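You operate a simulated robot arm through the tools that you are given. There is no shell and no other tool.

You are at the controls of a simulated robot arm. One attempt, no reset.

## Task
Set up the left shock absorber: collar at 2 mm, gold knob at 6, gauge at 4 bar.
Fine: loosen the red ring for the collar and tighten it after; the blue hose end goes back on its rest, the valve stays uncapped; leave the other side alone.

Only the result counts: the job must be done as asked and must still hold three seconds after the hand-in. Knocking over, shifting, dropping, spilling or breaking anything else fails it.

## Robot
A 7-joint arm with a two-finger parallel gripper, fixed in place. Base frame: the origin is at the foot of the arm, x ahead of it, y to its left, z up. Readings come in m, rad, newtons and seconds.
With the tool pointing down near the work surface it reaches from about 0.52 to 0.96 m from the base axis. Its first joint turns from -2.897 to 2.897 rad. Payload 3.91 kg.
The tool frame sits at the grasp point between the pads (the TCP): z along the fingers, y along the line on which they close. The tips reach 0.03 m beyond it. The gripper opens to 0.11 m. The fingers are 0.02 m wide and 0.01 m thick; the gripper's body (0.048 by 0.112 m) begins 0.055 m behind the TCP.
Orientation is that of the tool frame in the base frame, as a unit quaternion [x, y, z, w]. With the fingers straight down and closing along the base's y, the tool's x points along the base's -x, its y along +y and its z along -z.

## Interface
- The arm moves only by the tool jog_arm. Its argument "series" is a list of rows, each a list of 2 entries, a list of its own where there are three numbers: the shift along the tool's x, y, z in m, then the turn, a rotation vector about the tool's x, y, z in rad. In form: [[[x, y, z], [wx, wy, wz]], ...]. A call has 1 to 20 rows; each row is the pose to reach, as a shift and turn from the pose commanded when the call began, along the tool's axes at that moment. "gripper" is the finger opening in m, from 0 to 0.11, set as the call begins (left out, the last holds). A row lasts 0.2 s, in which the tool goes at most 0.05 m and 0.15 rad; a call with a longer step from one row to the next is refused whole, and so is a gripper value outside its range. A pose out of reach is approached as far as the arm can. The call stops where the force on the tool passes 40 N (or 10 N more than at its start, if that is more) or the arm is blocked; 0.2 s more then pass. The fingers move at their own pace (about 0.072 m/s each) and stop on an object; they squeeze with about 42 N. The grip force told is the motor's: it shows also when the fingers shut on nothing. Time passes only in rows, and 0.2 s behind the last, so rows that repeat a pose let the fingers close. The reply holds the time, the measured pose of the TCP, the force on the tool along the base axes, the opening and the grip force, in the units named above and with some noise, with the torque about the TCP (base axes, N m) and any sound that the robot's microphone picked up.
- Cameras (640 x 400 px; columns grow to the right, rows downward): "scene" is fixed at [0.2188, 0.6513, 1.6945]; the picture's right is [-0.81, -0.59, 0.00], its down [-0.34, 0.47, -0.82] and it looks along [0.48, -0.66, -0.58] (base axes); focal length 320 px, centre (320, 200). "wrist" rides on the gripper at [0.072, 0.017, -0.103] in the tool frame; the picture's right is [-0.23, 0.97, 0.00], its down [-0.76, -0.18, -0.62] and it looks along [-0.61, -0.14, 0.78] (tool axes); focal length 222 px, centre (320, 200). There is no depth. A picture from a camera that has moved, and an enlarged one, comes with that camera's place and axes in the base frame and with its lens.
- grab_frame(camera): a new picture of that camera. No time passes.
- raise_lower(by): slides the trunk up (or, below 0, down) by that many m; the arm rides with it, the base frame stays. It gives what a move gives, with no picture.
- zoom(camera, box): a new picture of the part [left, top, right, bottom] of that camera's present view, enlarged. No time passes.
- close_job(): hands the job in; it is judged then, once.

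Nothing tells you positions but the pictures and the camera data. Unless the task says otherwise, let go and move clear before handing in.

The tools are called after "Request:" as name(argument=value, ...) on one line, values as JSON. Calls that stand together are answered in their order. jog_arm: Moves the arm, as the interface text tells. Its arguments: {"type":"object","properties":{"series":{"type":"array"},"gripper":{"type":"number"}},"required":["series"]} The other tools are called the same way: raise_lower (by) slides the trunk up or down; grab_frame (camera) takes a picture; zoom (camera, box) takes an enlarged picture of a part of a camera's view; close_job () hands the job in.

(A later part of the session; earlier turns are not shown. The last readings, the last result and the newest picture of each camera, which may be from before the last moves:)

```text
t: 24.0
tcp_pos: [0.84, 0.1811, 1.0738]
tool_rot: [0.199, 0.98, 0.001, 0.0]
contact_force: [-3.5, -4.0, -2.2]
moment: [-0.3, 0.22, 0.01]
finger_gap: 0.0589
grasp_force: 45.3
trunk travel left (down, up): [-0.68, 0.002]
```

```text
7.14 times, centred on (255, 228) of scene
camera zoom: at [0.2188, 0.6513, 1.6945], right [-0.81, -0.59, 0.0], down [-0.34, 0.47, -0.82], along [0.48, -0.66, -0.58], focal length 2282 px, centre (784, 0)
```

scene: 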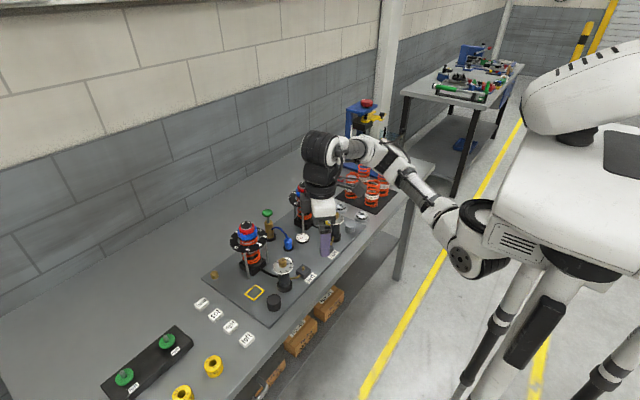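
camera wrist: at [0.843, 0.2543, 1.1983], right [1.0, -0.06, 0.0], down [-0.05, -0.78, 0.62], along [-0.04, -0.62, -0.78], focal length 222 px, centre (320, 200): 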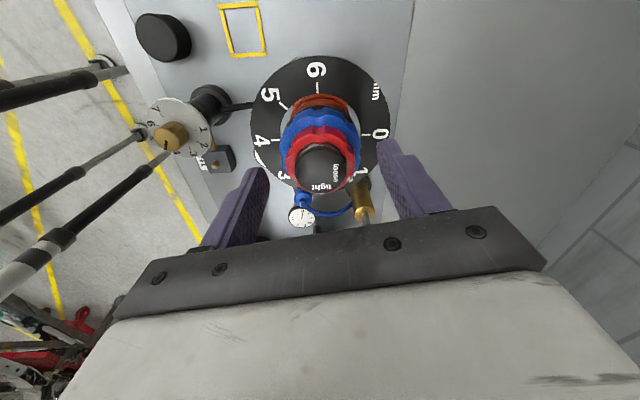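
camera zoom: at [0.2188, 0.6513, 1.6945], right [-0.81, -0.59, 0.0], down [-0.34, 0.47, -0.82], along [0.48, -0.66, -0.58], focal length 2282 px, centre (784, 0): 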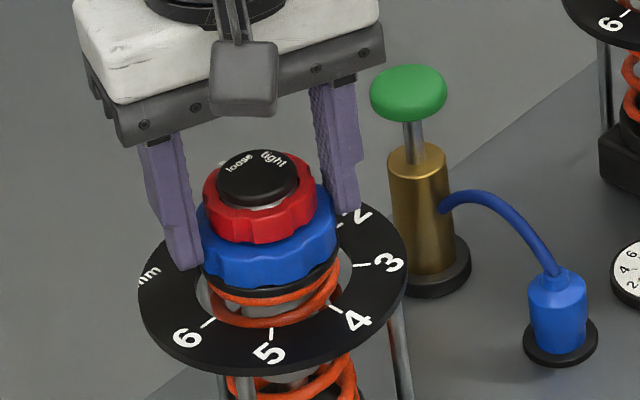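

Request:
jog_arm(series=[[[0, 0, 0], [0, 0, 0.1]], [[0, 0, 0], [0, 0, 0.2]], [[0, 0, 0], [0, 0, 0.3]], [[0, 0, 0], [0, 0, 0.4]], [[0, 0, 0], [0, 0, 0.5]], [[0, 0, 0], [0, 0, 0.6]], [[0, 0, 0], [0, 0, 0.7]]])

Request:
zoom(camera="wrist", box=[230, 80, 420, 220])

Request:
zoom(camera="scene", box=[225, 200, 285, 256])

```text
t: 25.6
tcp_pos: [0.8394, 0.1815, 1.072]
tool_rot: [0.525, 0.851, 0.0, 0.0]
contact_force: [-3.8, -3.9, -7.5]
moment: [-0.3, 0.05, 0.02]
finger_gap: 0.0591
grasp_force: 45.3
trunk travel left (down, up): [-0.68, 0.002]
```

```text
2.86 times, centred on (325, 150) of wrist
camera zoom: at [0.8212, 0.2521, 1.1759], right [0.97, 0.24, 0.0], down [0.18, -0.76, 0.62], along [0.15, -0.61, -0.78], focal length 635 px, centre (306, 343)
```

zoom: 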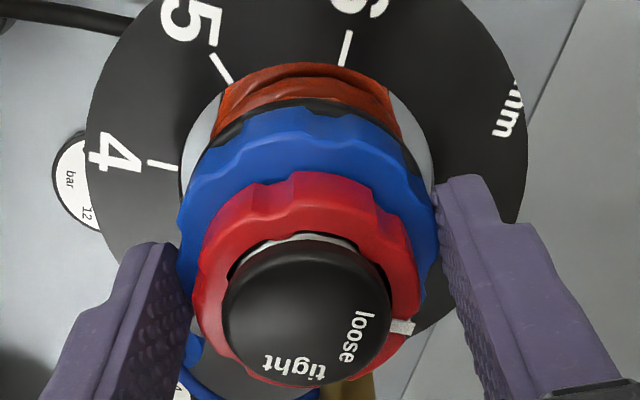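

```text
7.14 times, centred on (255, 228) of scene
camera zoom: at [0.2188, 0.6513, 1.6945], right [-0.81, -0.59, 0.0], down [-0.34, 0.47, -0.82], along [0.48, -0.66, -0.58], focal length 2282 px, centre (784, 0)
```

zoom: 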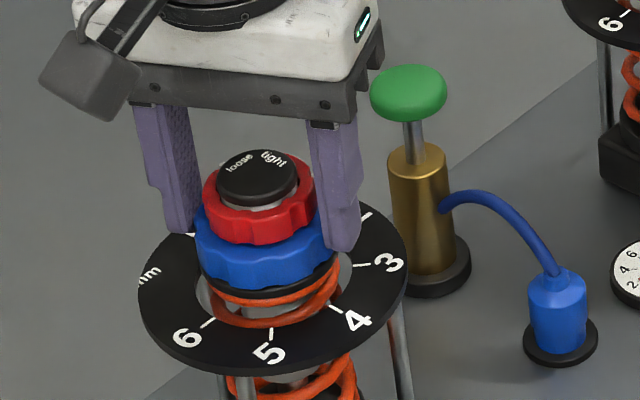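

The collar has turned about 40°. I'll release, lift and turn the wrist to read its pointer from the −x/−y side.

Request:
jog_arm(series=[[[0, 0, 0], [0, 0, 0]], [[0, 0, 0], [0, 0, 0]], [[0, 0, -0.03], [0, 0, 0]], [[0, 0, -0.06], [0, 0, 0]], [[0, 0, -0.09], [0, 0, 0]], [[0, 0, -0.09], [0, 0, -0.143]], [[0, 0, -0.09], [0, 0, -0.286]], [[0, 0, -0.09], [0, 0, -0.429]], [[0, 0, -0.09], [0, 0, -0.572]], [[0, 0, -0.09], [0, 0, -0.715]], [[0, 0, -0.09], [0, 0, -0.858]], [[0, 0, -0.09], [0, 0, -1.0]], [[0, 0, -0.09], [0, 0, -1.14]], [[0, 0, -0.09], [0, 0, -1.28]], [[0, 0, -0.09], [0, 0, -1.42]], [[0, 0, -0.09], [0, 0, -1.507]], [[0, 0, -0.09], [0, 0, -1.507]]], gripper=0.085)

Request:
zoom(camera="wrist", box=[270, 60, 370, 160])

Request:
zoom(camera="wrist", box=[280, 90, 330, 140])

```text
t: 29.2
tcp_pos: [0.8391, 0.1798, 1.1637]
tool_rot: [-0.202, 0.979, 0.0, 0.0]
contact_force: [-0.4, 0.2, -0.1]
moment: [0.01, -0.02, 0.01]
finger_gap: 0.085
grasp_force: 0.1
trunk travel left (down, up): [-0.68, 0.002]
```

```text
4.00 times, centred on (320, 110) of wrist
camera zoom: at [0.765, 0.1664, 1.2665], right [-0.18, 0.98, 0.0], down [0.77, 0.14, 0.62], along [0.61, 0.11, -0.78], focal length 888 px, centre (320, 560)
```

zoom: 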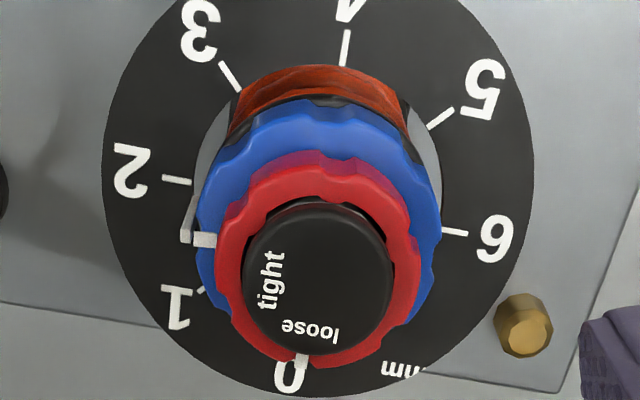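

```text
8.00 times, centred on (305, 115) of wrist
camera zoom: at [0.765, 0.1664, 1.2665], right [-0.18, 0.98, 0.0], down [0.77, 0.14, 0.62], along [0.61, 0.11, -0.78], focal length 1777 px, centre (440, 880)
```

zoom: 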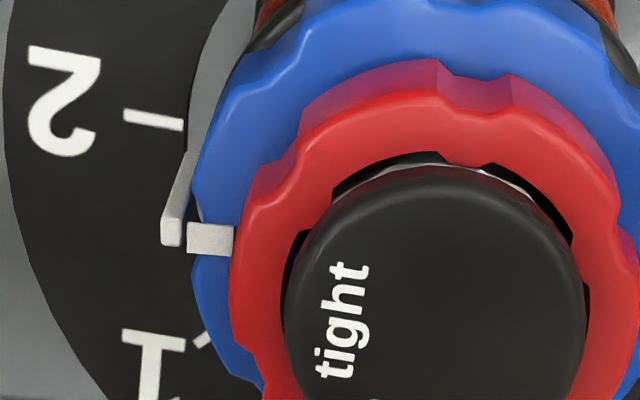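

The pointer is now at about 1.9, so I need roughly 5° more clockwise. I'll go back down on the collar, fingers away from the pointer, and add that.

Request:
jog_arm(series=[[[0, 0, 0], [0, 0, 0.14]], [[0, 0, 0], [0, 0, 0.28]], [[0, 0, 0], [0, 0, 0.42]], [[0, 0, 0], [0, 0, 0.56]], [[0, 0, 0], [0, 0, 0.7]], [[0, 0, 0], [0, 0, 0.84]], [[0, 0, 0], [0, 0, 0.98]], [[0, 0, 0], [0, 0, 1.12]], [[0, 0, 0.03], [0, 0, 1.2]], [[0, 0, 0.06], [0, 0, 1.2]], [[0, 0, 0.08], [0, 0, 1.2]], [[0, 0, 0.092], [0, 0, 1.2]], [[0, 0, 0.092], [0, 0, 1.2]]])

Request:
jog_arm(series=[[[0, 0, 0], [0, 0, 0]], [[0, 0, 0], [0, 0, 0]], [[0, 0, 0], [0, 0, 0]], [[0, 0, 0], [0, 0, 0]], [[0, 0, 0], [0, 0, 0.04]], [[0, 0, 0], [0, 0, 0.085]], [[0, 0, 0], [0, 0, 0.085]]], gripper=0.0)

Request:
jog_arm(series=[[[0, 0, 0], [0, 0, 0]], [[0, 0, 0], [0, 0, 0]], [[0, 0, -0.03], [0, 0, 0]], [[0, 0, -0.06], [0, 0, 0]], [[0, 0, -0.09], [0, 0, 0]], [[0, 0, -0.09], [0, 0, -0.143]], [[0, 0, -0.09], [0, 0, -0.286]], [[0, 0, -0.09], [0, 0, -0.429]], [[0, 0, -0.09], [0, 0, -0.572]], [[0, 0, -0.09], [0, 0, -0.715]], [[0, 0, -0.09], [0, 0, -0.858]], [[0, 0, -0.09], [0, 0, -1.0]], [[0, 0, -0.09], [0, 0, -1.14]], [[0, 0, -0.09], [0, 0, -1.28]], [[0, 0, -0.09], [0, 0, -1.4]], [[0, 0, -0.09], [0, 0, -1.52]], [[0, 0, -0.09], [0, 0, -1.6]], [[0, 0, -0.09], [0, 0, -1.6]]], gripper=0.085)

Request:
zoom(camera="wrist", box=[270, 60, 370, 160])

Request:
zoom(camera="wrist", box=[280, 90, 330, 140])

```text
t: 32.0
tcp_pos: [0.84, 0.1812, 1.071]
tool_rot: [0.386, 0.922, 0.0, 0.0]
contact_force: [0.9, -0.3, 0.1]
moment: [-0.01, -0.02, 0.0]
finger_gap: 0.0849
grasp_force: 0.1
trunk travel left (down, up): [-0.68, 0.002]
```

```text
t: 33.6
tcp_pos: [0.8403, 0.181, 1.0714]
tool_rot: [0.426, 0.905, -0.001, 0.0]
contact_force: [-11.1, -6.6, -4.0]
moment: [0.51, -0.52, -0.02]
finger_gap: 0.0588
grasp_force: 45.2
trunk travel left (down, up): [-0.68, 0.002]
```

```text
t: 37.4
tcp_pos: [0.8391, 0.1808, 1.1611]
tool_rot: [-0.352, 0.936, 0.001, 0.001]
contact_force: [-0.2, 0.0, 0.1]
moment: [-0.02, 0.01, 0.05]
finger_gap: 0.085
grasp_force: 0.1
trunk travel left (down, up): [-0.68, 0.002]
```

```text
4.00 times, centred on (320, 110) of wrist
camera zoom: at [0.7722, 0.1448, 1.2645], right [-0.47, 0.88, 0.0], down [0.69, 0.37, 0.62], along [0.55, 0.29, -0.78], focal length 888 px, centre (320, 560)
```

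zoom: 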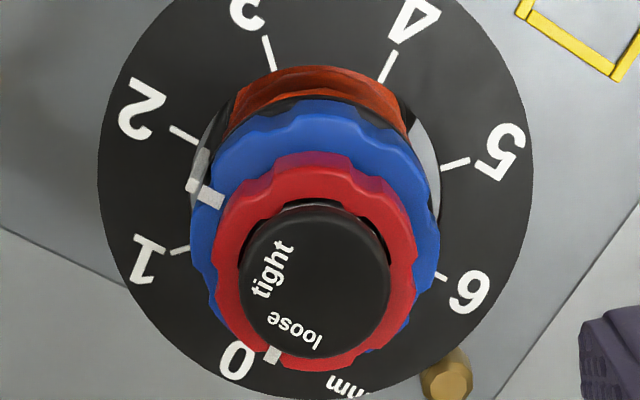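

```text
8.00 times, centred on (305, 115) of wrist
camera zoom: at [0.7722, 0.1448, 1.2645], right [-0.47, 0.88, 0.0], down [0.69, 0.37, 0.62], along [0.55, 0.29, -0.78], focal length 1777 px, centre (440, 880)
```

zoom: 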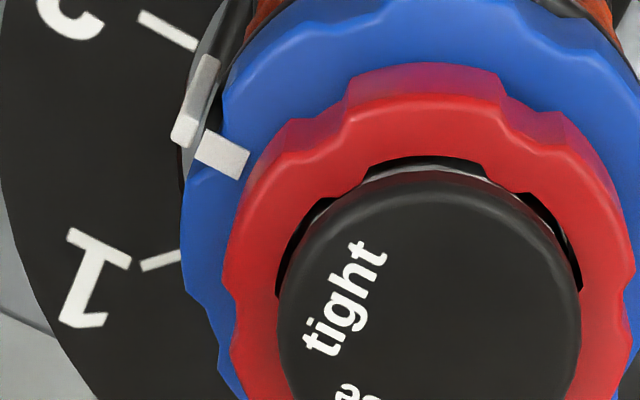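

The pointer now lines up with 2 within what I can measure. Next is tightening the ring clockwise by a quarter turn, done in two grips so the fingers never sweep over the pointer bracket.

Request:
jog_arm(series=[[[0, 0, 0], [0, 0, 0.14]], [[0, 0, 0], [0, 0, 0.28]], [[0, 0, 0], [0, 0, 0.42]], [[0, 0, 0], [0, 0, 0.56]], [[0, 0, 0], [0, 0, 0.7]], [[0, 0, 0], [0, 0, 0.84]], [[0, 0, 0], [0, 0, 0.98]], [[0, 0, 0], [0, 0, 1.12]], [[0, 0, 0], [0, 0, 1.26]], [[0, 0, 0.03], [0, 0, 1.27]], [[0, 0, 0.05], [0, 0, 1.27]], [[0, 0, 0.063], [0, 0, 1.27]], [[0, 0, 0.071], [0, 0, 1.27]], [[0, 0, 0.071], [0, 0, 1.27]]], gripper=0.075)

Request:
jog_arm(series=[[[0, 0, 0], [0, 0, 0]], [[0, 0, 0], [0, 0, 0]], [[0, 0, 0], [0, 0, 0]], [[0, 0, 0], [0, 0, 0]]], gripper=0.0)

Request:
zoom(camera="wrist", box=[230, 80, 420, 220])

Request:
zoom(camera="scene", box=[225, 200, 285, 256])

```text
t: 40.4
tcp_pos: [0.8387, 0.1808, 1.0909]
tool_rot: [0.271, 0.962, 0.0, 0.0]
contact_force: [-0.5, 0.3, 0.2]
moment: [-0.01, 0.05, -0.02]
finger_gap: 0.075
grasp_force: 0.0
trunk travel left (down, up): [-0.68, 0.002]
```

```text
t: 41.4
tcp_pos: [0.8383, 0.1817, 1.0906]
tool_rot: [0.272, 0.962, 0.0, 0.0]
contact_force: [0.4, 1.0, -0.5]
moment: [-0.14, 0.05, 0.03]
finger_gap: 0.0459
grasp_force: 44.2
trunk travel left (down, up): [-0.68, 0.002]
```

```text
2.86 times, centred on (325, 150) of wrist
camera zoom: at [0.7851, 0.2321, 1.1934], right [0.7, 0.71, 0.0], down [0.56, -0.55, 0.62], along [0.44, -0.44, -0.78], focal length 635 px, centre (306, 343)
```

zoom: 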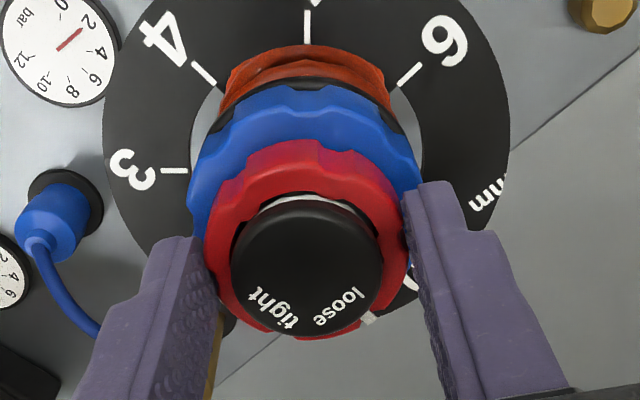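

```text
7.14 times, centred on (255, 228) of scene
camera zoom: at [0.2188, 0.6513, 1.6945], right [-0.81, -0.59, 0.0], down [-0.34, 0.47, -0.82], along [0.48, -0.66, -0.58], focal length 2282 px, centre (784, 0)
```

zoom: 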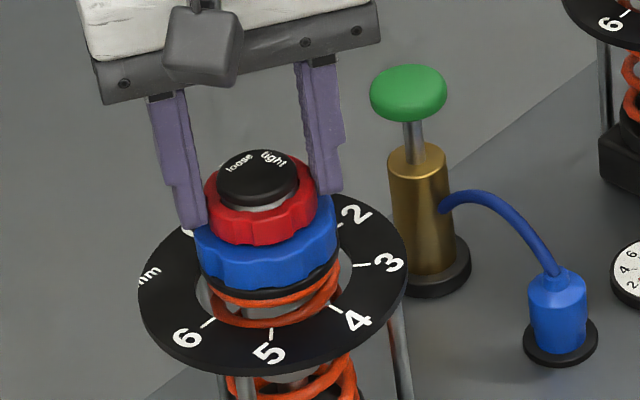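

Request:
jog_arm(series=[[[0, 0, 0], [0, 0, 0.1]], [[0, 0, 0], [0, 0, 0.2]], [[0, 0, 0], [0, 0, 0.3]], [[0, 0, 0], [0, 0, 0.4]], [[0, 0, 0], [0, 0, 0.5]], [[0, 0, 0], [0, 0, 0.6]], [[0, 0, 0], [0, 0, 0.7]], [[0, 0, 0], [0, 0, 0.8]], [[0, 0, 0], [0, 0, 0.85]]])

Request:
zoom(camera="wrist", box=[230, 80, 420, 220])

```text
t: 43.4
tcp_pos: [0.8393, 0.1804, 1.0905]
tool_rot: [0.645, 0.765, 0.001, 0.001]
contact_force: [5.4, 3.0, 1.3]
moment: [0.12, -0.08, 0.0]
finger_gap: 0.0459
grasp_force: 44.6
trunk travel left (down, up): [-0.68, 0.002]
```

```text
2.86 times, centred on (325, 150) of wrist
camera zoom: at [0.8432, 0.2545, 1.1934], right [1.0, -0.06, 0.0], down [-0.05, -0.78, 0.62], along [-0.04, -0.62, -0.78], focal length 635 px, centre (306, 343)
```

zoom: 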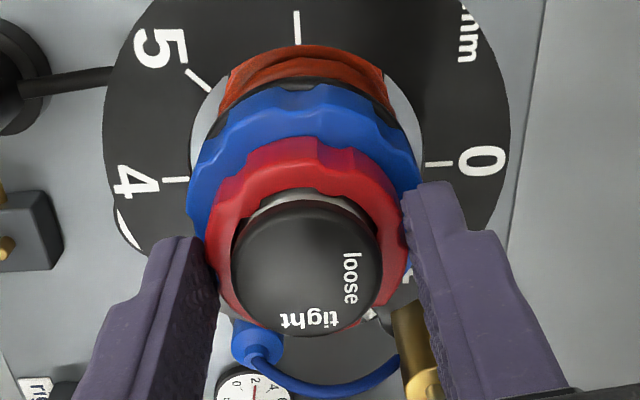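

Request:
jog_arm(series=[[[0, 0, 0], [0, 0, 0]], [[0, 0, 0], [0, 0, 0]], [[0, 0, -0.025], [0, 0, 0]], [[0, 0, -0.025], [0, 0, -0.14]], [[0, 0, -0.025], [0, 0, -0.28]], [[0, 0, -0.025], [0, 0, -0.42]], [[0, 0, -0.025], [0, 0, -0.56]], [[0, 0, -0.025], [0, 0, -0.7]], [[0, 0, -0.025], [0, 0, -0.83]], [[0, 0, -0.01], [0, 0, -0.83]], [[0, 0, 0.001], [0, 0, -0.83]], [[0, 0, 0.001], [0, 0, -0.83]]], gripper=0.075)

Request:
jog_arm(series=[[[0, 0, 0], [0, 0, 0]], [[0, 0, 0], [0, 0, 0]], [[0, 0, 0], [0, 0, 0]], [[0, 0, 0], [0, 0, 0]], [[0, 0, 0], [0, 0, 0.1]], [[0, 0, 0], [0, 0, 0.2]], [[0, 0, 0], [0, 0, 0.3]], [[0, 0, 0], [0, 0, 0.4]], [[0, 0, 0], [0, 0, 0.5]], [[0, 0, 0], [0, 0, 0.6]]], gripper=0.0)

Request:
zoom(camera="wrist", box=[230, 80, 420, 220])

```text
t: 46.0
tcp_pos: [0.8398, 0.1802, 1.0885]
tool_rot: [0.28, 0.96, 0.0, 0.0]
contact_force: [-0.6, 0.5, -0.6]
moment: [-0.01, 0.01, -0.01]
finger_gap: 0.0751
grasp_force: 0.0
trunk travel left (down, up): [-0.68, 0.002]
```

```text
t: 48.2
tcp_pos: [0.8395, 0.18, 1.0889]
tool_rot: [0.553, 0.833, 0.0, 0.0]
contact_force: [-3.5, 1.2, -2.2]
moment: [-0.06, 0.13, 0.02]
finger_gap: 0.0455
grasp_force: 44.8
trunk travel left (down, up): [-0.68, 0.002]
```

```text
2.86 times, centred on (325, 150) of wrist
camera zoom: at [0.8261, 0.2533, 1.1922], right [0.99, 0.17, 0.0], down [0.13, -0.77, 0.62], along [0.1, -0.61, -0.78], focal length 635 px, centre (306, 343)
```

zoom: 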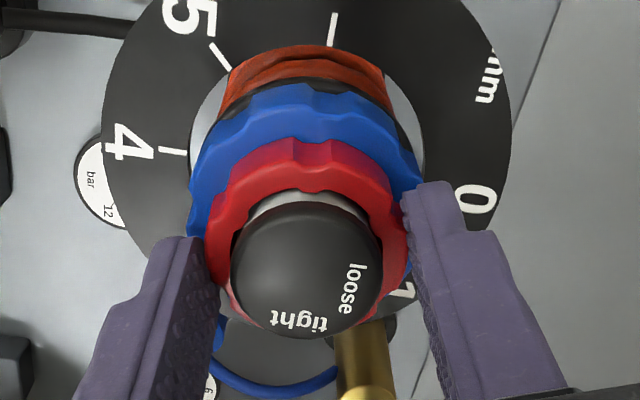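

Request:
jog_arm(series=[[[0, 0, 0], [0, 0, 0.06]], [[0, 0, 0], [0, 0, 0.12]], [[0, 0, 0], [0, 0, 0.12]]])

Request:
jog_arm(series=[[[0, 0, 0], [0, 0, 0]], [[0, 0, 0], [0, 0, 0]], [[0, 0, -0.03], [0, 0, 0]], [[0, 0, -0.06], [0, 0, 0]], [[0, 0, -0.075], [0, 0, 0]], [[0, 0, -0.075], [0, 0, -0.143]], [[0, 0, -0.075], [0, 0, -0.286]], [[0, 0, -0.075], [0, 0, -0.429]], [[0, 0, -0.075], [0, 0, -0.572]], [[0, 0, -0.075], [0, 0, -0.715]], [[0, 0, -0.075], [0, 0, -0.858]], [[0, 0, -0.075], [0, 0, -1.0]], [[0, 0, -0.075], [0, 0, -1.14]], [[0, 0, -0.075], [0, 0, -1.28]], [[0, 0, -0.075], [0, 0, -1.42]], [[0, 0, -0.075], [0, 0, -1.56]], [[0, 0, -0.075], [0, 0, -1.7]], [[0, 0, -0.075], [0, 0, -1.84]], [[0, 0, -0.075], [0, 0, -1.95]], [[0, 0, -0.075], [0, 0, -1.95]]], gripper=0.085)

Request:
zoom(camera="wrist", box=[270, 60, 370, 160])

Request:
zoom(camera="wrist", box=[280, 90, 330, 140])

```text
t: 49.0
tcp_pos: [0.8398, 0.1807, 1.0893]
tool_rot: [0.602, 0.799, 0.0, -0.001]
contact_force: [-0.2, 0.5, -2.4]
moment: [0.25, 0.06, -0.01]
finger_gap: 0.0455
grasp_force: 44.9
trunk travel left (down, up): [-0.68, 0.002]
```

```text
t: 53.2
tcp_pos: [0.8391, 0.1803, 1.1647]
tool_rot: [-0.325, 0.946, 0.0, 0.0]
contact_force: [-0.1, 0.7, -0.1]
moment: [0.02, -0.01, 0.0]
finger_gap: 0.085
grasp_force: 0.1
trunk travel left (down, up): [-0.68, 0.002]
```

```text
4.00 times, centred on (320, 110) of wrist
camera zoom: at [0.7707, 0.1486, 1.2673], right [-0.42, 0.91, 0.0], down [0.71, 0.33, 0.62], along [0.57, 0.26, -0.78], focal length 888 px, centre (320, 560)
```

zoom: 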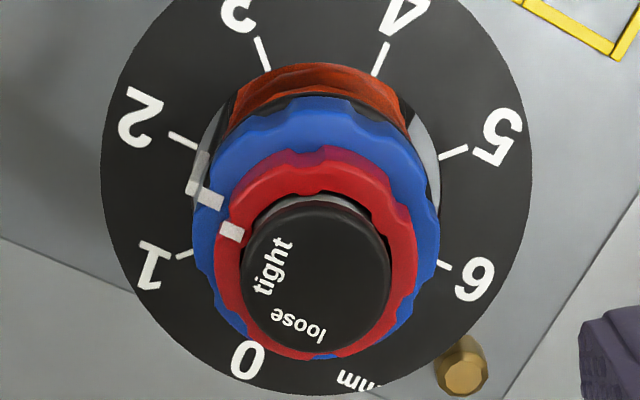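

```text
8.00 times, centred on (305, 115) of wrist
camera zoom: at [0.7707, 0.1486, 1.2673], right [-0.42, 0.91, 0.0], down [0.71, 0.33, 0.62], along [0.57, 0.26, -0.78], focal length 1777 px, centre (440, 880)
```

zoom: 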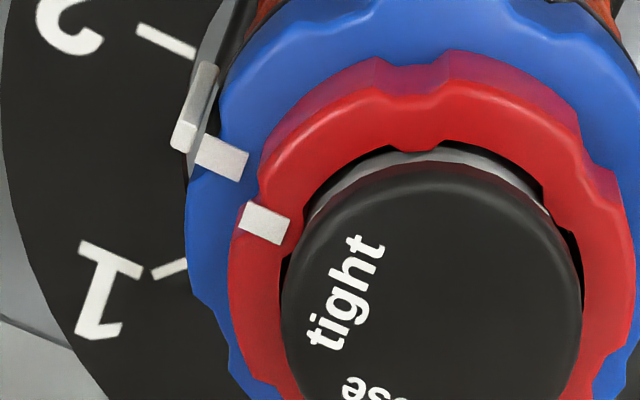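

The ring's mark is back at "tight" (−90°) and the collar pointer stayed on the 2 tick. Now the gold knob: I'll move over it, high enough to clear everything, and measure it.

Request:
jog_arm(series=[[[0.022, 0.021, 0], [0, 0, 0.13]], [[0.044, 0.042, 0], [0, 0, 0.26]], [[0.065, 0.062, 0], [0, 0, 0.39]], [[0.087, 0.083, 0.005], [0, 0, 0.52]], [[0.1084, 0.1034, 0.015], [0, 0, 0.66]], [[0.1084, 0.1034, 0.015], [0, 0, 0.66]]])

Request:
grab_frame(camera="wrist")

Request:
zoom(camera="wrist", box=[270, 60, 370, 160])

```text
t: 54.6
tcp_pos: [0.6903, 0.196, 1.1485]
tool_rot: [0.0, 1.0, 0.001, 0.0]
contact_force: [-0.2, -0.6, 0.5]
moment: [-0.05, -0.02, -0.01]
finger_gap: 0.0847
grasp_force: 0.1
trunk travel left (down, up): [-0.68, 0.002]
```

```text
taken
camera wrist: at [0.6166, 0.2114, 1.2517], right [0.23, 0.97, 0.0], down [0.76, -0.18, 0.62], along [0.61, -0.14, -0.78], focal length 222 px, centre (320, 200)
```

wrist: 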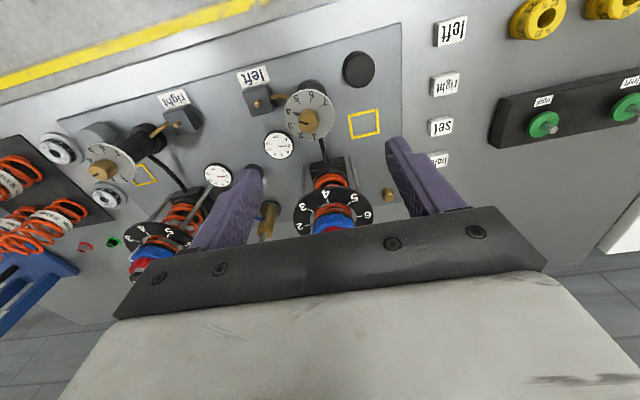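

```text
4.00 times, centred on (320, 110) of wrist
camera zoom: at [0.6166, 0.2114, 1.2517], right [0.23, 0.97, 0.0], down [0.76, -0.18, 0.62], along [0.61, -0.14, -0.78], focal length 888 px, centre (320, 560)
```

zoom: 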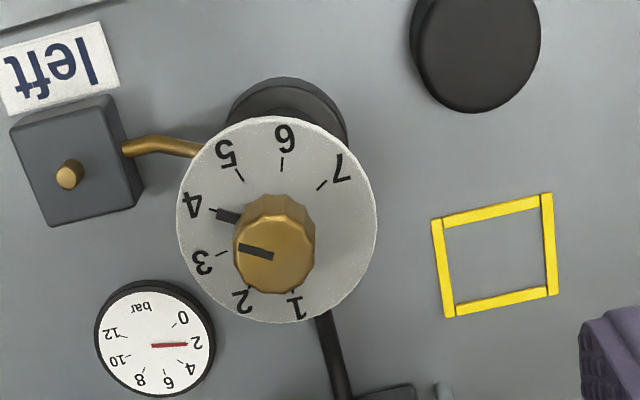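

The knob's axis is at about (0.700, 0.179), its top at z ≈ 1.006 and dial face at about 0.979. The pointer is at 4 and the ticks are roughly 43–45° apart. I'll hover lower over it with the fingers crosswise to the pointer and confirm the centring.

Request:
jog_arm(series=[[[-0.0097, -0.017, 0.0], [0, 0, -0.14]], [[-0.0097, -0.017, 0.02], [0, 0, -0.28]], [[-0.0097, -0.017, 0.04], [0, 0, -0.42]], [[-0.0097, -0.017, 0.06], [0, 0, -0.56]], [[-0.0097, -0.017, 0.08], [0, 0, -0.7]], [[-0.0097, -0.017, 0.085], [0, 0, -0.7]], [[-0.0097, -0.017, 0.085], [0, 0, -0.7]]], gripper=0.06)

Request:
grab_frame(camera="wrist")

Request:
zoom(camera="wrist", box=[265, 90, 375, 200])

Request:
zoom(camera="scene", box=[250, 215, 330, 290])

```text
t: 56.2
tcp_pos: [0.699, 0.1795, 1.0639]
tool_rot: [-0.343, 0.939, 0.001, 0.0]
contact_force: [-0.3, 0.4, -0.3]
moment: [0.0, 0.01, -0.02]
finger_gap: 0.0596
grasp_force: 0.1
trunk travel left (down, up): [-0.68, 0.002]
```

```text
taken
camera wrist: at [0.6327, 0.1441, 1.1673], right [-0.45, 0.89, 0.0], down [0.7, 0.35, 0.62], along [0.56, 0.28, -0.78], focal length 222 px, centre (320, 200)
```

wrist: 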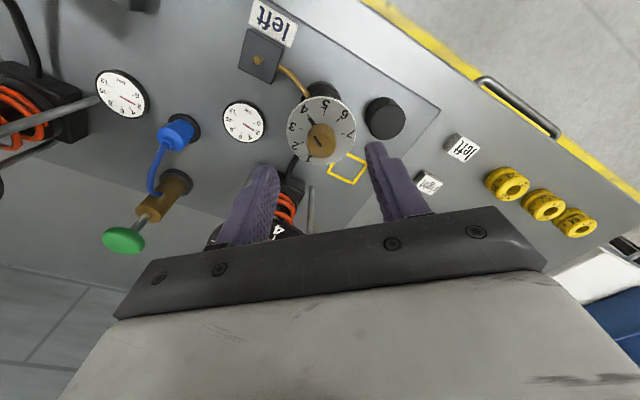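

```text
3.64 times, centred on (320, 145) of wrist
camera zoom: at [0.6327, 0.1441, 1.1673], right [-0.45, 0.89, 0.0], down [0.7, 0.35, 0.62], along [0.56, 0.28, -0.78], focal length 808 px, centre (320, 400)
```

zoom: 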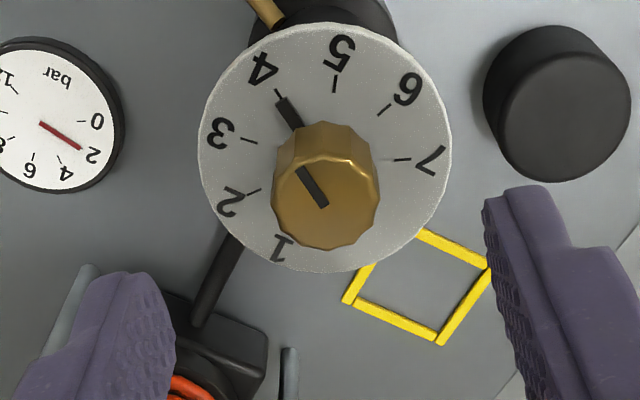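

```text
5.33 times, centred on (290, 252) of scene
camera zoom: at [0.2188, 0.6513, 1.6945], right [-0.81, -0.59, 0.0], down [-0.34, 0.47, -0.82], along [0.48, -0.66, -0.58], focal length 1704 px, centre (480, -80)
```

zoom: 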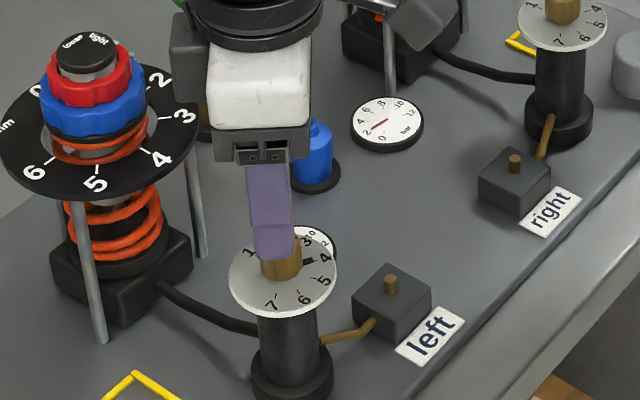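

Request:
jog_arm(series=[[[0, 0.001, 0.02], [0, 0, 0]], [[0, 0.001, 0.036], [0, 0, 0]], [[0, 0.001, 0.044], [0, 0, 0]], [[0, 0.001, 0.044], [0, 0, 0]]])

Request:
zoom(camera="wrist", box=[265, 90, 375, 210])

Request:
zoom(camera="scene", box=[250, 215, 330, 290])

```text
t: 57.2
tcp_pos: [0.6991, 0.1806, 1.0201]
tool_rot: [-0.342, 0.94, 0.0, 0.0]
contact_force: [-0.9, 0.3, -0.4]
moment: [-0.06, -0.01, -0.01]
finger_gap: 0.06
grasp_force: 0.0
trunk travel left (down, up): [-0.68, 0.002]
```

```text
3.33 times, centred on (320, 150) of wrist
camera zoom: at [0.6321, 0.1453, 1.1233], right [-0.45, 0.89, 0.0], down [0.7, 0.35, 0.62], along [0.56, 0.28, -0.78], focal length 740 px, centre (320, 367)
```

zoom: 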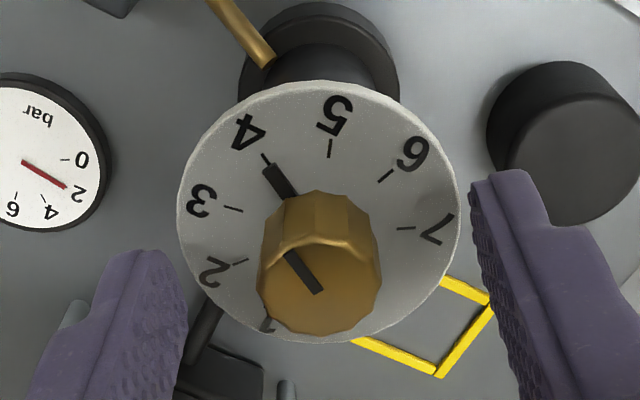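

```text
5.33 times, centred on (290, 252) of scene
camera zoom: at [0.2188, 0.6513, 1.6945], right [-0.81, -0.59, 0.0], down [-0.34, 0.47, -0.82], along [0.48, -0.66, -0.58], focal length 1704 px, centre (480, -80)
```

zoom: 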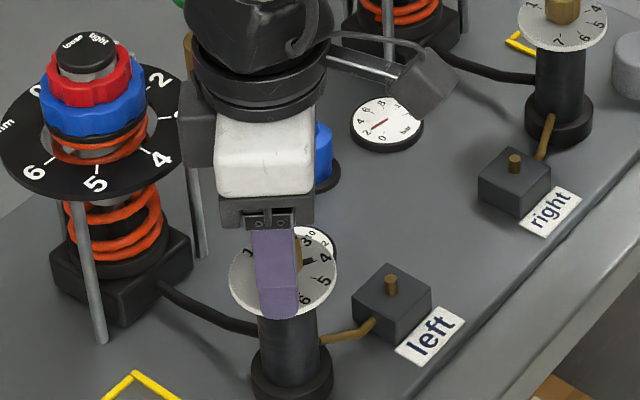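

Request:
jog_arm(series=[[[0, 0, 0], [0, 0, 0]], [[0, 0, 0], [0, 0, 0]], [[0, 0, 0], [0, 0, 0]], [[0, 0, 0], [0, 0, 0]]], gripper=0.0)

Request:
jog_arm(series=[[[0, 0, 0], [0, 0, 0.1]], [[0, 0, 0], [0, 0, 0.2]], [[0, 0, 0], [0, 0, 0.3]], [[0, 0, 0], [0, 0, 0.4]], [[0, 0, 0], [0, 0, 0.5]], [[0, 0, 0], [0, 0, 0.6]], [[0, 0, 0], [0, 0, 0.7]], [[0, 0, 0], [0, 0, 0.75]]])

Request:
zoom(camera="wrist", box=[265, 90, 375, 210])

```text
t: 58.2
tcp_pos: [0.7001, 0.1805, 1.0201]
tool_rot: [-0.343, 0.939, 0.0, 0.0]
contact_force: [0.4, -2.2, -0.3]
moment: [-0.25, -0.34, -0.01]
finger_gap: 0.0234
grasp_force: 44.7
trunk travel left (down, up): [-0.68, 0.002]
```

```text
t: 60.0
tcp_pos: [0.6997, 0.1806, 1.0201]
tool_rot: [0.026, 1.0, 0.001, 0.0]
contact_force: [3.5, 3.3, 3.1]
moment: [-0.31, -0.37, 0.02]
finger_gap: 0.0237
grasp_force: 45.5
trunk travel left (down, up): [-0.68, 0.002]
```

```text
3.33 times, centred on (320, 150) of wrist
camera zoom: at [0.627, 0.1997, 1.1234], right [0.28, 0.96, 0.0], down [0.75, -0.22, 0.62], along [0.6, -0.17, -0.78], focal length 740 px, centre (320, 367)
```

zoom: 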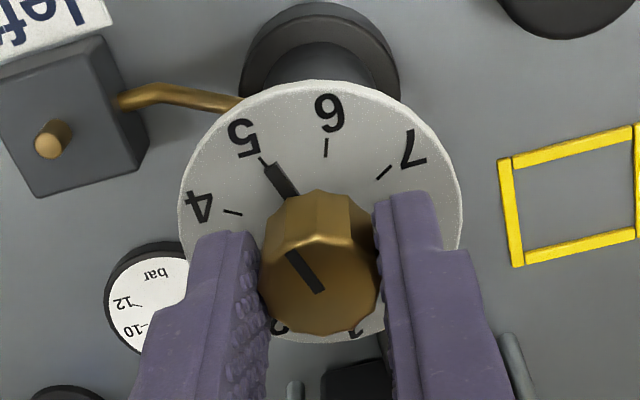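

One tick is about 42–43°, and the pointer is now on 5. I'll turn the same amount again, to 6.

Request:
jog_arm(series=[[[0, 0, 0], [0, 0, 0.1]], [[0, 0, 0], [0, 0, 0.2]], [[0, 0, 0], [0, 0, 0.3]], [[0, 0, 0], [0, 0, 0.4]], [[0, 0, 0], [0, 0, 0.5]], [[0, 0, 0], [0, 0, 0.6]], [[0, 0, 0], [0, 0, 0.7]], [[0, 0, 0], [0, 0, 0.745]], [[0, 0, 0], [0, 0, 0.745]]])

Request:
zoom(camera="wrist", box=[265, 90, 375, 210])

Request:
zoom(camera="wrist", box=[290, 115, 340, 160])

```text
t: 62.0
tcp_pos: [0.7, 0.181, 1.0205]
tool_rot: [0.388, 0.922, 0.001, 0.0]
contact_force: [7.0, 5.1, 4.1]
moment: [-0.23, 0.03, -0.02]
finger_gap: 0.0235
grasp_force: 45.4
trunk travel left (down, up): [-0.68, 0.002]
```

```text
3.33 times, centred on (320, 150) of wrist
camera zoom: at [0.66, 0.2429, 1.1234], right [0.85, 0.52, 0.0], down [0.41, -0.67, 0.62], along [0.32, -0.53, -0.78], focal length 740 px, centre (320, 367)
```

zoom: 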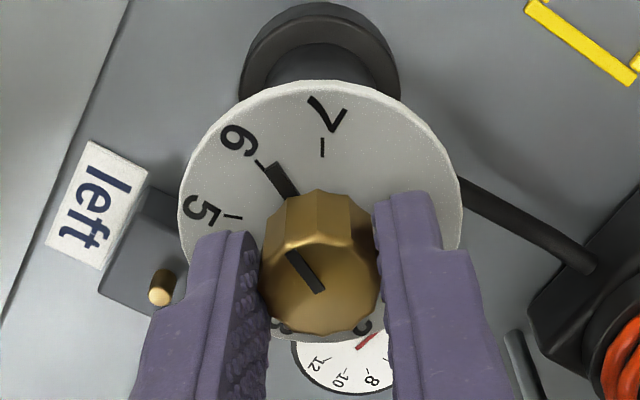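

```text
8.89 times, centred on (315, 138) of wrist
camera zoom: at [0.66, 0.2429, 1.1234], right [0.85, 0.52, 0.0], down [0.41, -0.67, 0.62], along [0.32, -0.53, -0.78], focal length 1974 px, centre (364, 756)
```

zoom: 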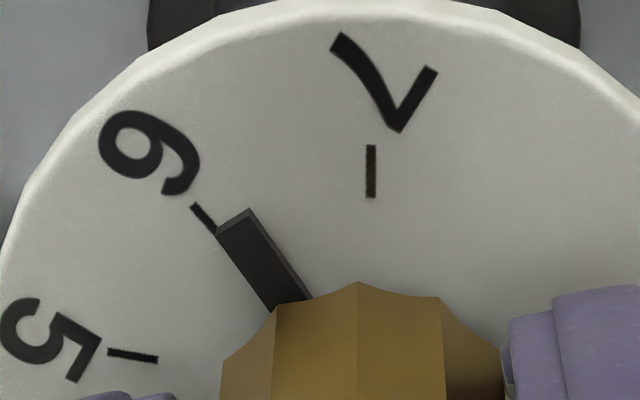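

Comparing with how the pointer met tick 4 at the start, it has gone roughly 5° past 6, which means the ticks are about 40° apart. I'll turn back a little and look again.

Request:
jog_arm(series=[[[0, 0, 0], [0, 0, -0.045]], [[0, 0, 0], [0, 0, -0.09]], [[0, 0, 0], [0, 0, -0.09]]])

Request:
zoom(camera="wrist", box=[290, 115, 340, 160])

Request:
zoom(camera="wrist", box=[265, 90, 375, 210])

```text
t: 62.8
tcp_pos: [0.6995, 0.1797, 1.0199]
tool_rot: [0.345, 0.939, 0.0, 0.0]
contact_force: [6.7, 4.6, 5.9]
moment: [-0.18, 0.19, 0.03]
finger_gap: 0.0234
grasp_force: 45.2
trunk travel left (down, up): [-0.68, 0.002]
```

```text
8.89 times, centred on (315, 138) of wrist
camera zoom: at [0.6544, 0.2391, 1.1234], right [0.8, 0.6, 0.0], down [0.47, -0.63, 0.62], along [0.37, -0.5, -0.78], focal length 1974 px, centre (364, 756)
```

zoom: 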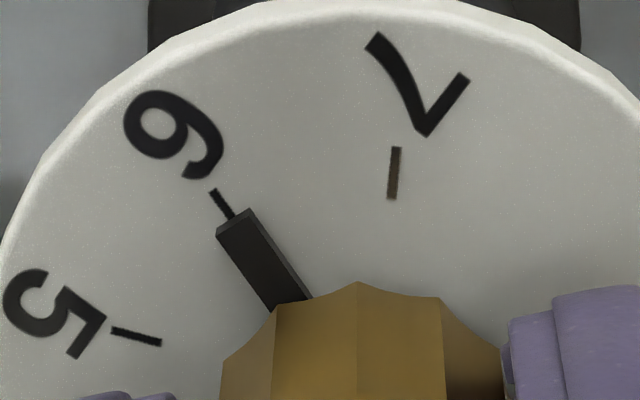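

```text
3.33 times, centred on (320, 150) of wrist
camera zoom: at [0.6544, 0.2391, 1.1234], right [0.8, 0.6, 0.0], down [0.47, -0.63, 0.62], along [0.37, -0.5, -0.78], focal length 740 px, centre (320, 367)
```

zoom: 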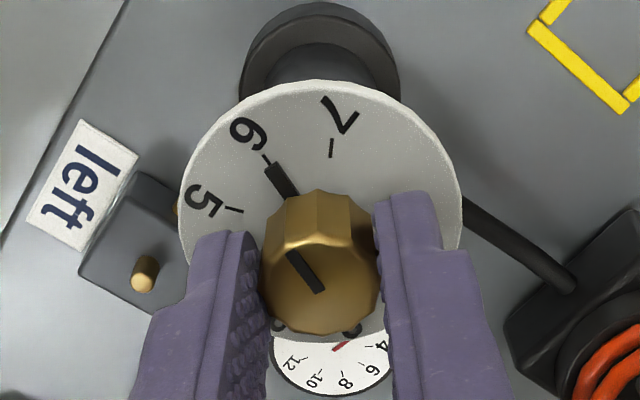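

The tick now meets the pointer dead centre, with a total turn of 80.5°, or two 40° ticks. I'll release, lift straight up and check.

Request:
jog_arm(series=[[[0, 0, 0], [0, 0, 0]], [[0, 0, 0], [0, 0, 0]], [[0, 0, -0.03], [0, 0, 0]], [[0, 0, -0.07], [0, 0, 0]], [[0, 0, -0.11], [0, 0, 0]], [[0, 0, -0.13], [0, 0, 0]], [[0, 0, -0.13], [0, 0, 0]]], gripper=0.06)

Request:
zoom(camera="wrist", box=[290, 60, 350, 110])

Request:
grab_frame(camera="wrist")

Request:
zoom(camera="scene", box=[250, 200, 340, 290])

```text
t: 64.4
tcp_pos: [0.702, 0.1789, 1.1515]
tool_rot: [0.346, 0.938, 0.0, 0.0]
contact_force: [-0.1, 0.0, -0.3]
moment: [-0.02, -0.01, 0.01]
finger_gap: 0.06
grasp_force: 0.0
trunk travel left (down, up): [-0.68, 0.002]
```

```text
8.00 times, centred on (320, 85) of wrist
camera zoom: at [0.6551, 0.2377, 1.2543], right [0.8, 0.59, 0.0], down [0.46, -0.63, 0.62], along [0.37, -0.5, -0.78], focal length 1777 px, centre (320, 1120)
```

zoom: 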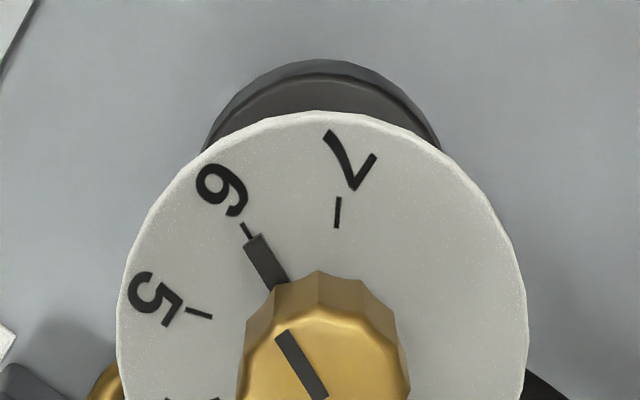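

```text
taken
camera wrist: at [0.6551, 0.2377, 1.2543], right [0.8, 0.59, 0.0], down [0.46, -0.63, 0.62], along [0.37, -0.5, -0.78], focal length 222 px, centre (320, 200)
```

wrist: 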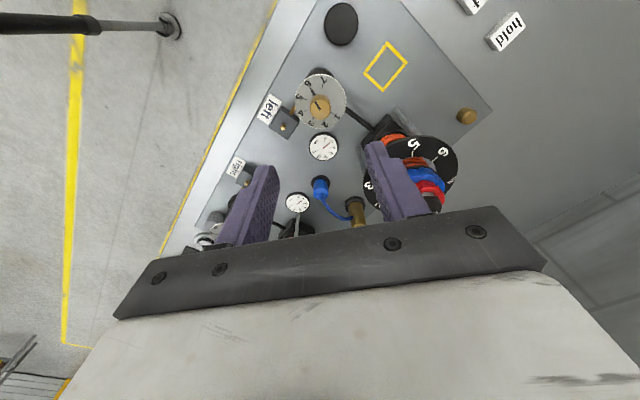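

```text
4.44 times, centred on (295, 245) of scene
camera zoom: at [0.2188, 0.6513, 1.6945], right [-0.81, -0.59, 0.0], down [-0.34, 0.47, -0.82], along [0.48, -0.66, -0.58], focal length 1420 px, centre (431, 0)
```

zoom: 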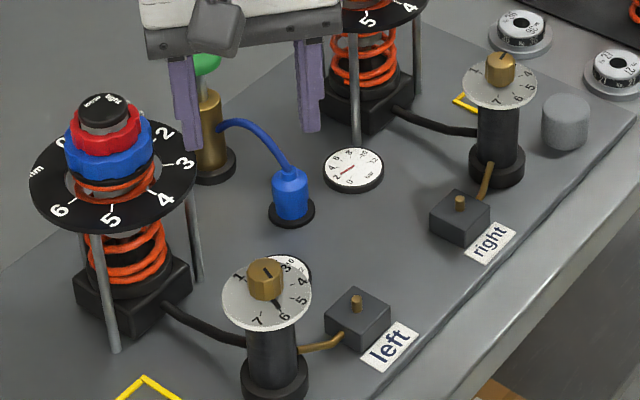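

The knob reads 6. Next is the hose: I'll hover over the blue hose end to locate it, its rest and the left valve precisely.

Request:
jog_arm(series=[[[-0.026, -0.006, 0], [0, 0, -0.141]], [[-0.052, -0.013, 0], [0, 0, -0.282]], [[-0.078, -0.019, 0], [0, 0, -0.424]], [[-0.104, -0.026, 0], [0, 0, -0.565]], [[-0.1301, -0.0323, 0.01], [0, 0, -0.7068]], [[-0.1301, -0.0323, 0.02], [0, 0, -0.7068]], [[-0.1301, -0.0323, 0.02], [0, 0, -0.7068]]])

Request:
grab_frame(camera="wrist")

Request:
zoom(camera="wrist", box=[250, 50, 390, 180])

Request:
zoom(camera="scene", box=[255, 200, 325, 260])

```text
t: 66.0
tcp_pos: [0.7779, 0.0701, 1.1312]
tool_rot: [-0.001, 1.0, 0.001, 0.0]
contact_force: [-0.3, 0.0, 0.3]
moment: [0.0, -0.01, -0.05]
finger_gap: 0.06
grasp_force: 0.1
trunk travel left (down, up): [-0.68, 0.002]
```

```text
taken
camera wrist: at [0.704, 0.086, 1.233], right [0.22, 0.97, 0.0], down [0.76, -0.18, 0.62], along [0.61, -0.14, -0.78], focal length 222 px, centre (320, 200)
```

wrist: 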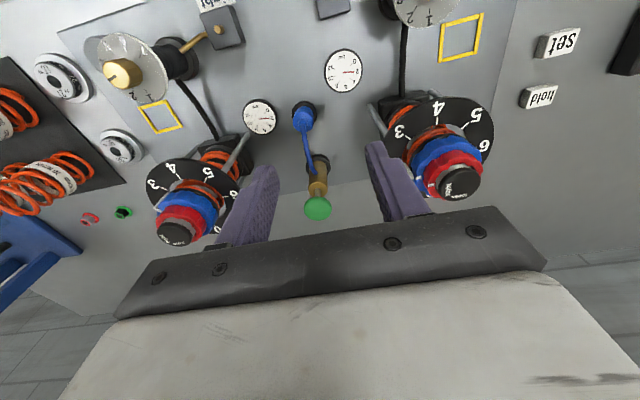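

```text
3.08 times, centred on (320, 115) of wrist
camera zoom: at [0.704, 0.086, 1.233], right [0.22, 0.97, 0.0], down [0.76, -0.18, 0.62], along [0.61, -0.14, -0.78], focal length 684 px, centre (320, 462)
```

zoom: 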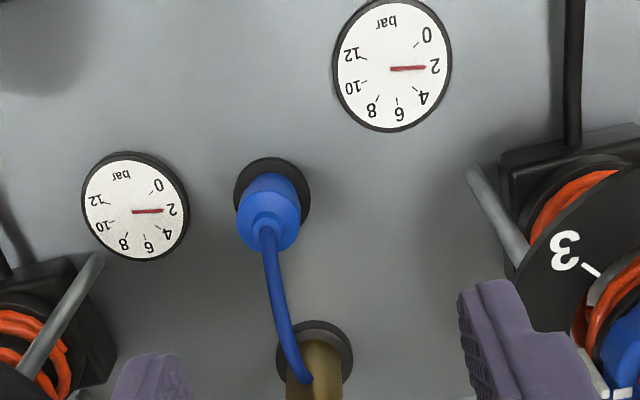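

```text
6.67 times, centred on (290, 230) of scene
camera zoom: at [0.2188, 0.6513, 1.6945], right [-0.81, -0.59, 0.0], down [-0.34, 0.47, -0.82], along [0.48, -0.66, -0.58], focal length 2130 px, centre (520, 0)
```

zoom: 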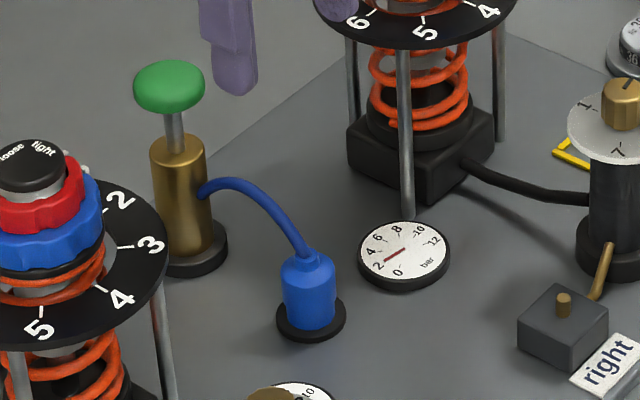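

Request:
jog_arm(series=[[[-0.0216, -0.0281, 0], [0, 0, 0]], [[-0.0216, -0.0281, 0.04], [0, 0, 0]], [[-0.0216, -0.0281, 0.08], [0, 0, 0]], [[-0.0216, -0.0281, 0.1], [0, 0, 0]], [[-0.0216, -0.0281, 0.1], [0, 0, 0]]])

Request:
grab_frame(camera="wrist")

Request:
zoom(camera="wrist", box=[270, 80, 370, 200])

Request:
zoom(camera="scene", box=[255, 200, 325, 260])

```text
t: 67.2
tcp_pos: [0.8, 0.0421, 1.0294]
tool_rot: [-0.001, 1.0, 0.0, 0.001]
contact_force: [0.4, -0.4, 0.7]
moment: [0.03, 0.03, 0.04]
finger_gap: 0.0599
grasp_force: 0.1
trunk travel left (down, up): [-0.68, 0.002]
```

```text
taken
camera wrist: at [0.7265, 0.0584, 1.1323], right [0.23, 0.97, 0.0], down [0.76, -0.18, 0.62], along [0.61, -0.14, -0.78], focal length 222 px, centre (320, 200)
```

wrist: 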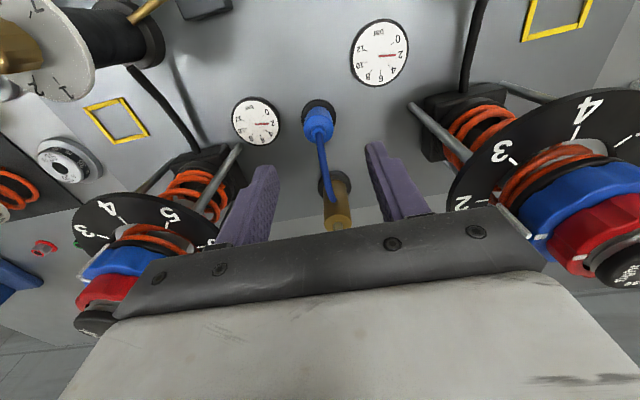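

```text
3.33 times, centred on (320, 140) of wrist
camera zoom: at [0.7265, 0.0584, 1.1323], right [0.23, 0.97, 0.0], down [0.76, -0.18, 0.62], along [0.61, -0.14, -0.78], focal length 740 px, centre (320, 400)
```

zoom: 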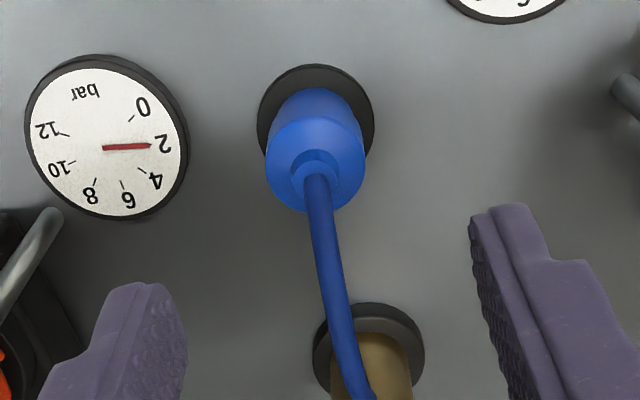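

```text
6.67 times, centred on (290, 230) of scene
camera zoom: at [0.2188, 0.6513, 1.6945], right [-0.81, -0.59, 0.0], down [-0.34, 0.47, -0.82], along [0.48, -0.66, -0.58], focal length 2130 px, centre (520, 0)
```

zoom: 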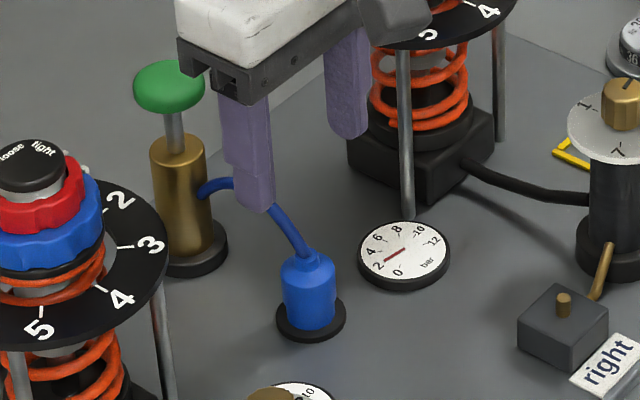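

Request:
jog_arm(series=[[[-0.002, -0.0015, 0.03], [0, 0, 0]], [[-0.002, -0.0015, 0.055], [0, 0, 0]], [[-0.002, -0.0015, 0.07], [0, 0, 0]], [[-0.002, -0.0015, 0.07], [0, 0, 0]]])

Request:
grab_frame(camera="wrist")

Request:
zoom(camera="wrist", box=[250, 80, 390, 210])

Request:
zoom(camera="scene", box=[255, 200, 325, 260])

```text
t: 68.2
tcp_pos: [0.8005, 0.0417, 0.9597]
tool_rot: [-0.002, 1.0, 0.0, 0.0]
contact_force: [1.0, 0.1, -0.3]
moment: [-0.02, -0.01, 0.0]
finger_gap: 0.06
grasp_force: 0.1
trunk travel left (down, up): [-0.68, 0.002]
```

```text
taken
camera wrist: at [0.7278, 0.0575, 1.0629], right [0.23, 0.97, 0.0], down [0.76, -0.18, 0.62], along [0.61, -0.14, -0.78], focal length 222 px, centre (320, 200)
```

wrist: 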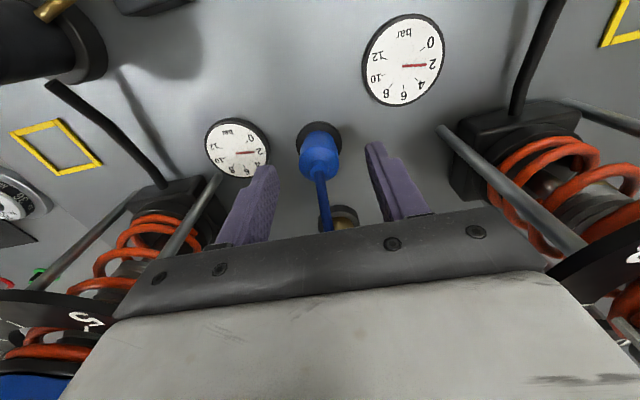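

```text
3.08 times, centred on (320, 145) of wrist
camera zoom: at [0.7278, 0.0575, 1.0629], right [0.23, 0.97, 0.0], down [0.76, -0.18, 0.62], along [0.61, -0.14, -0.78], focal length 684 px, centre (320, 369)
```

zoom: 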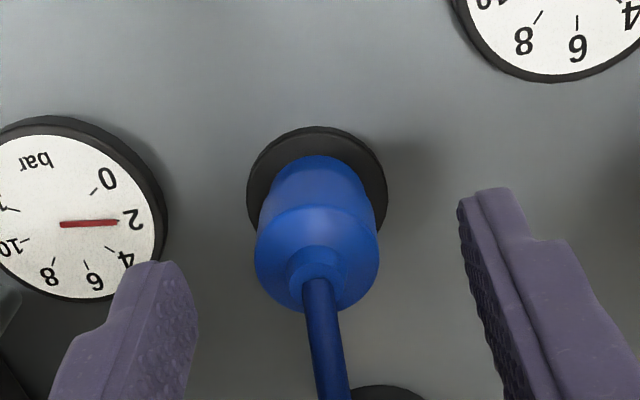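

```text
6.67 times, centred on (290, 230) of scene
camera zoom: at [0.2188, 0.6513, 1.6945], right [-0.81, -0.59, 0.0], down [-0.34, 0.47, -0.82], along [0.48, -0.66, -0.58], focal length 2130 px, centre (520, 0)
```

zoom: 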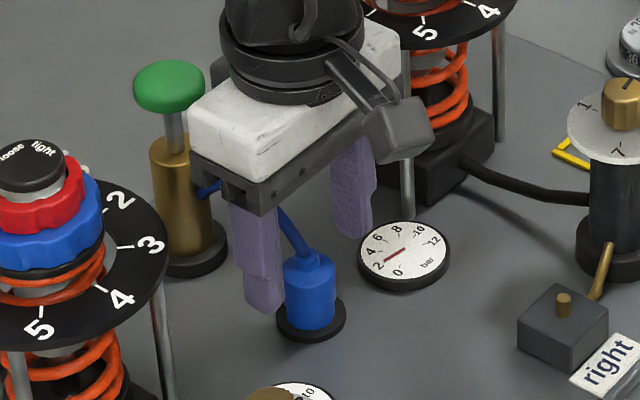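

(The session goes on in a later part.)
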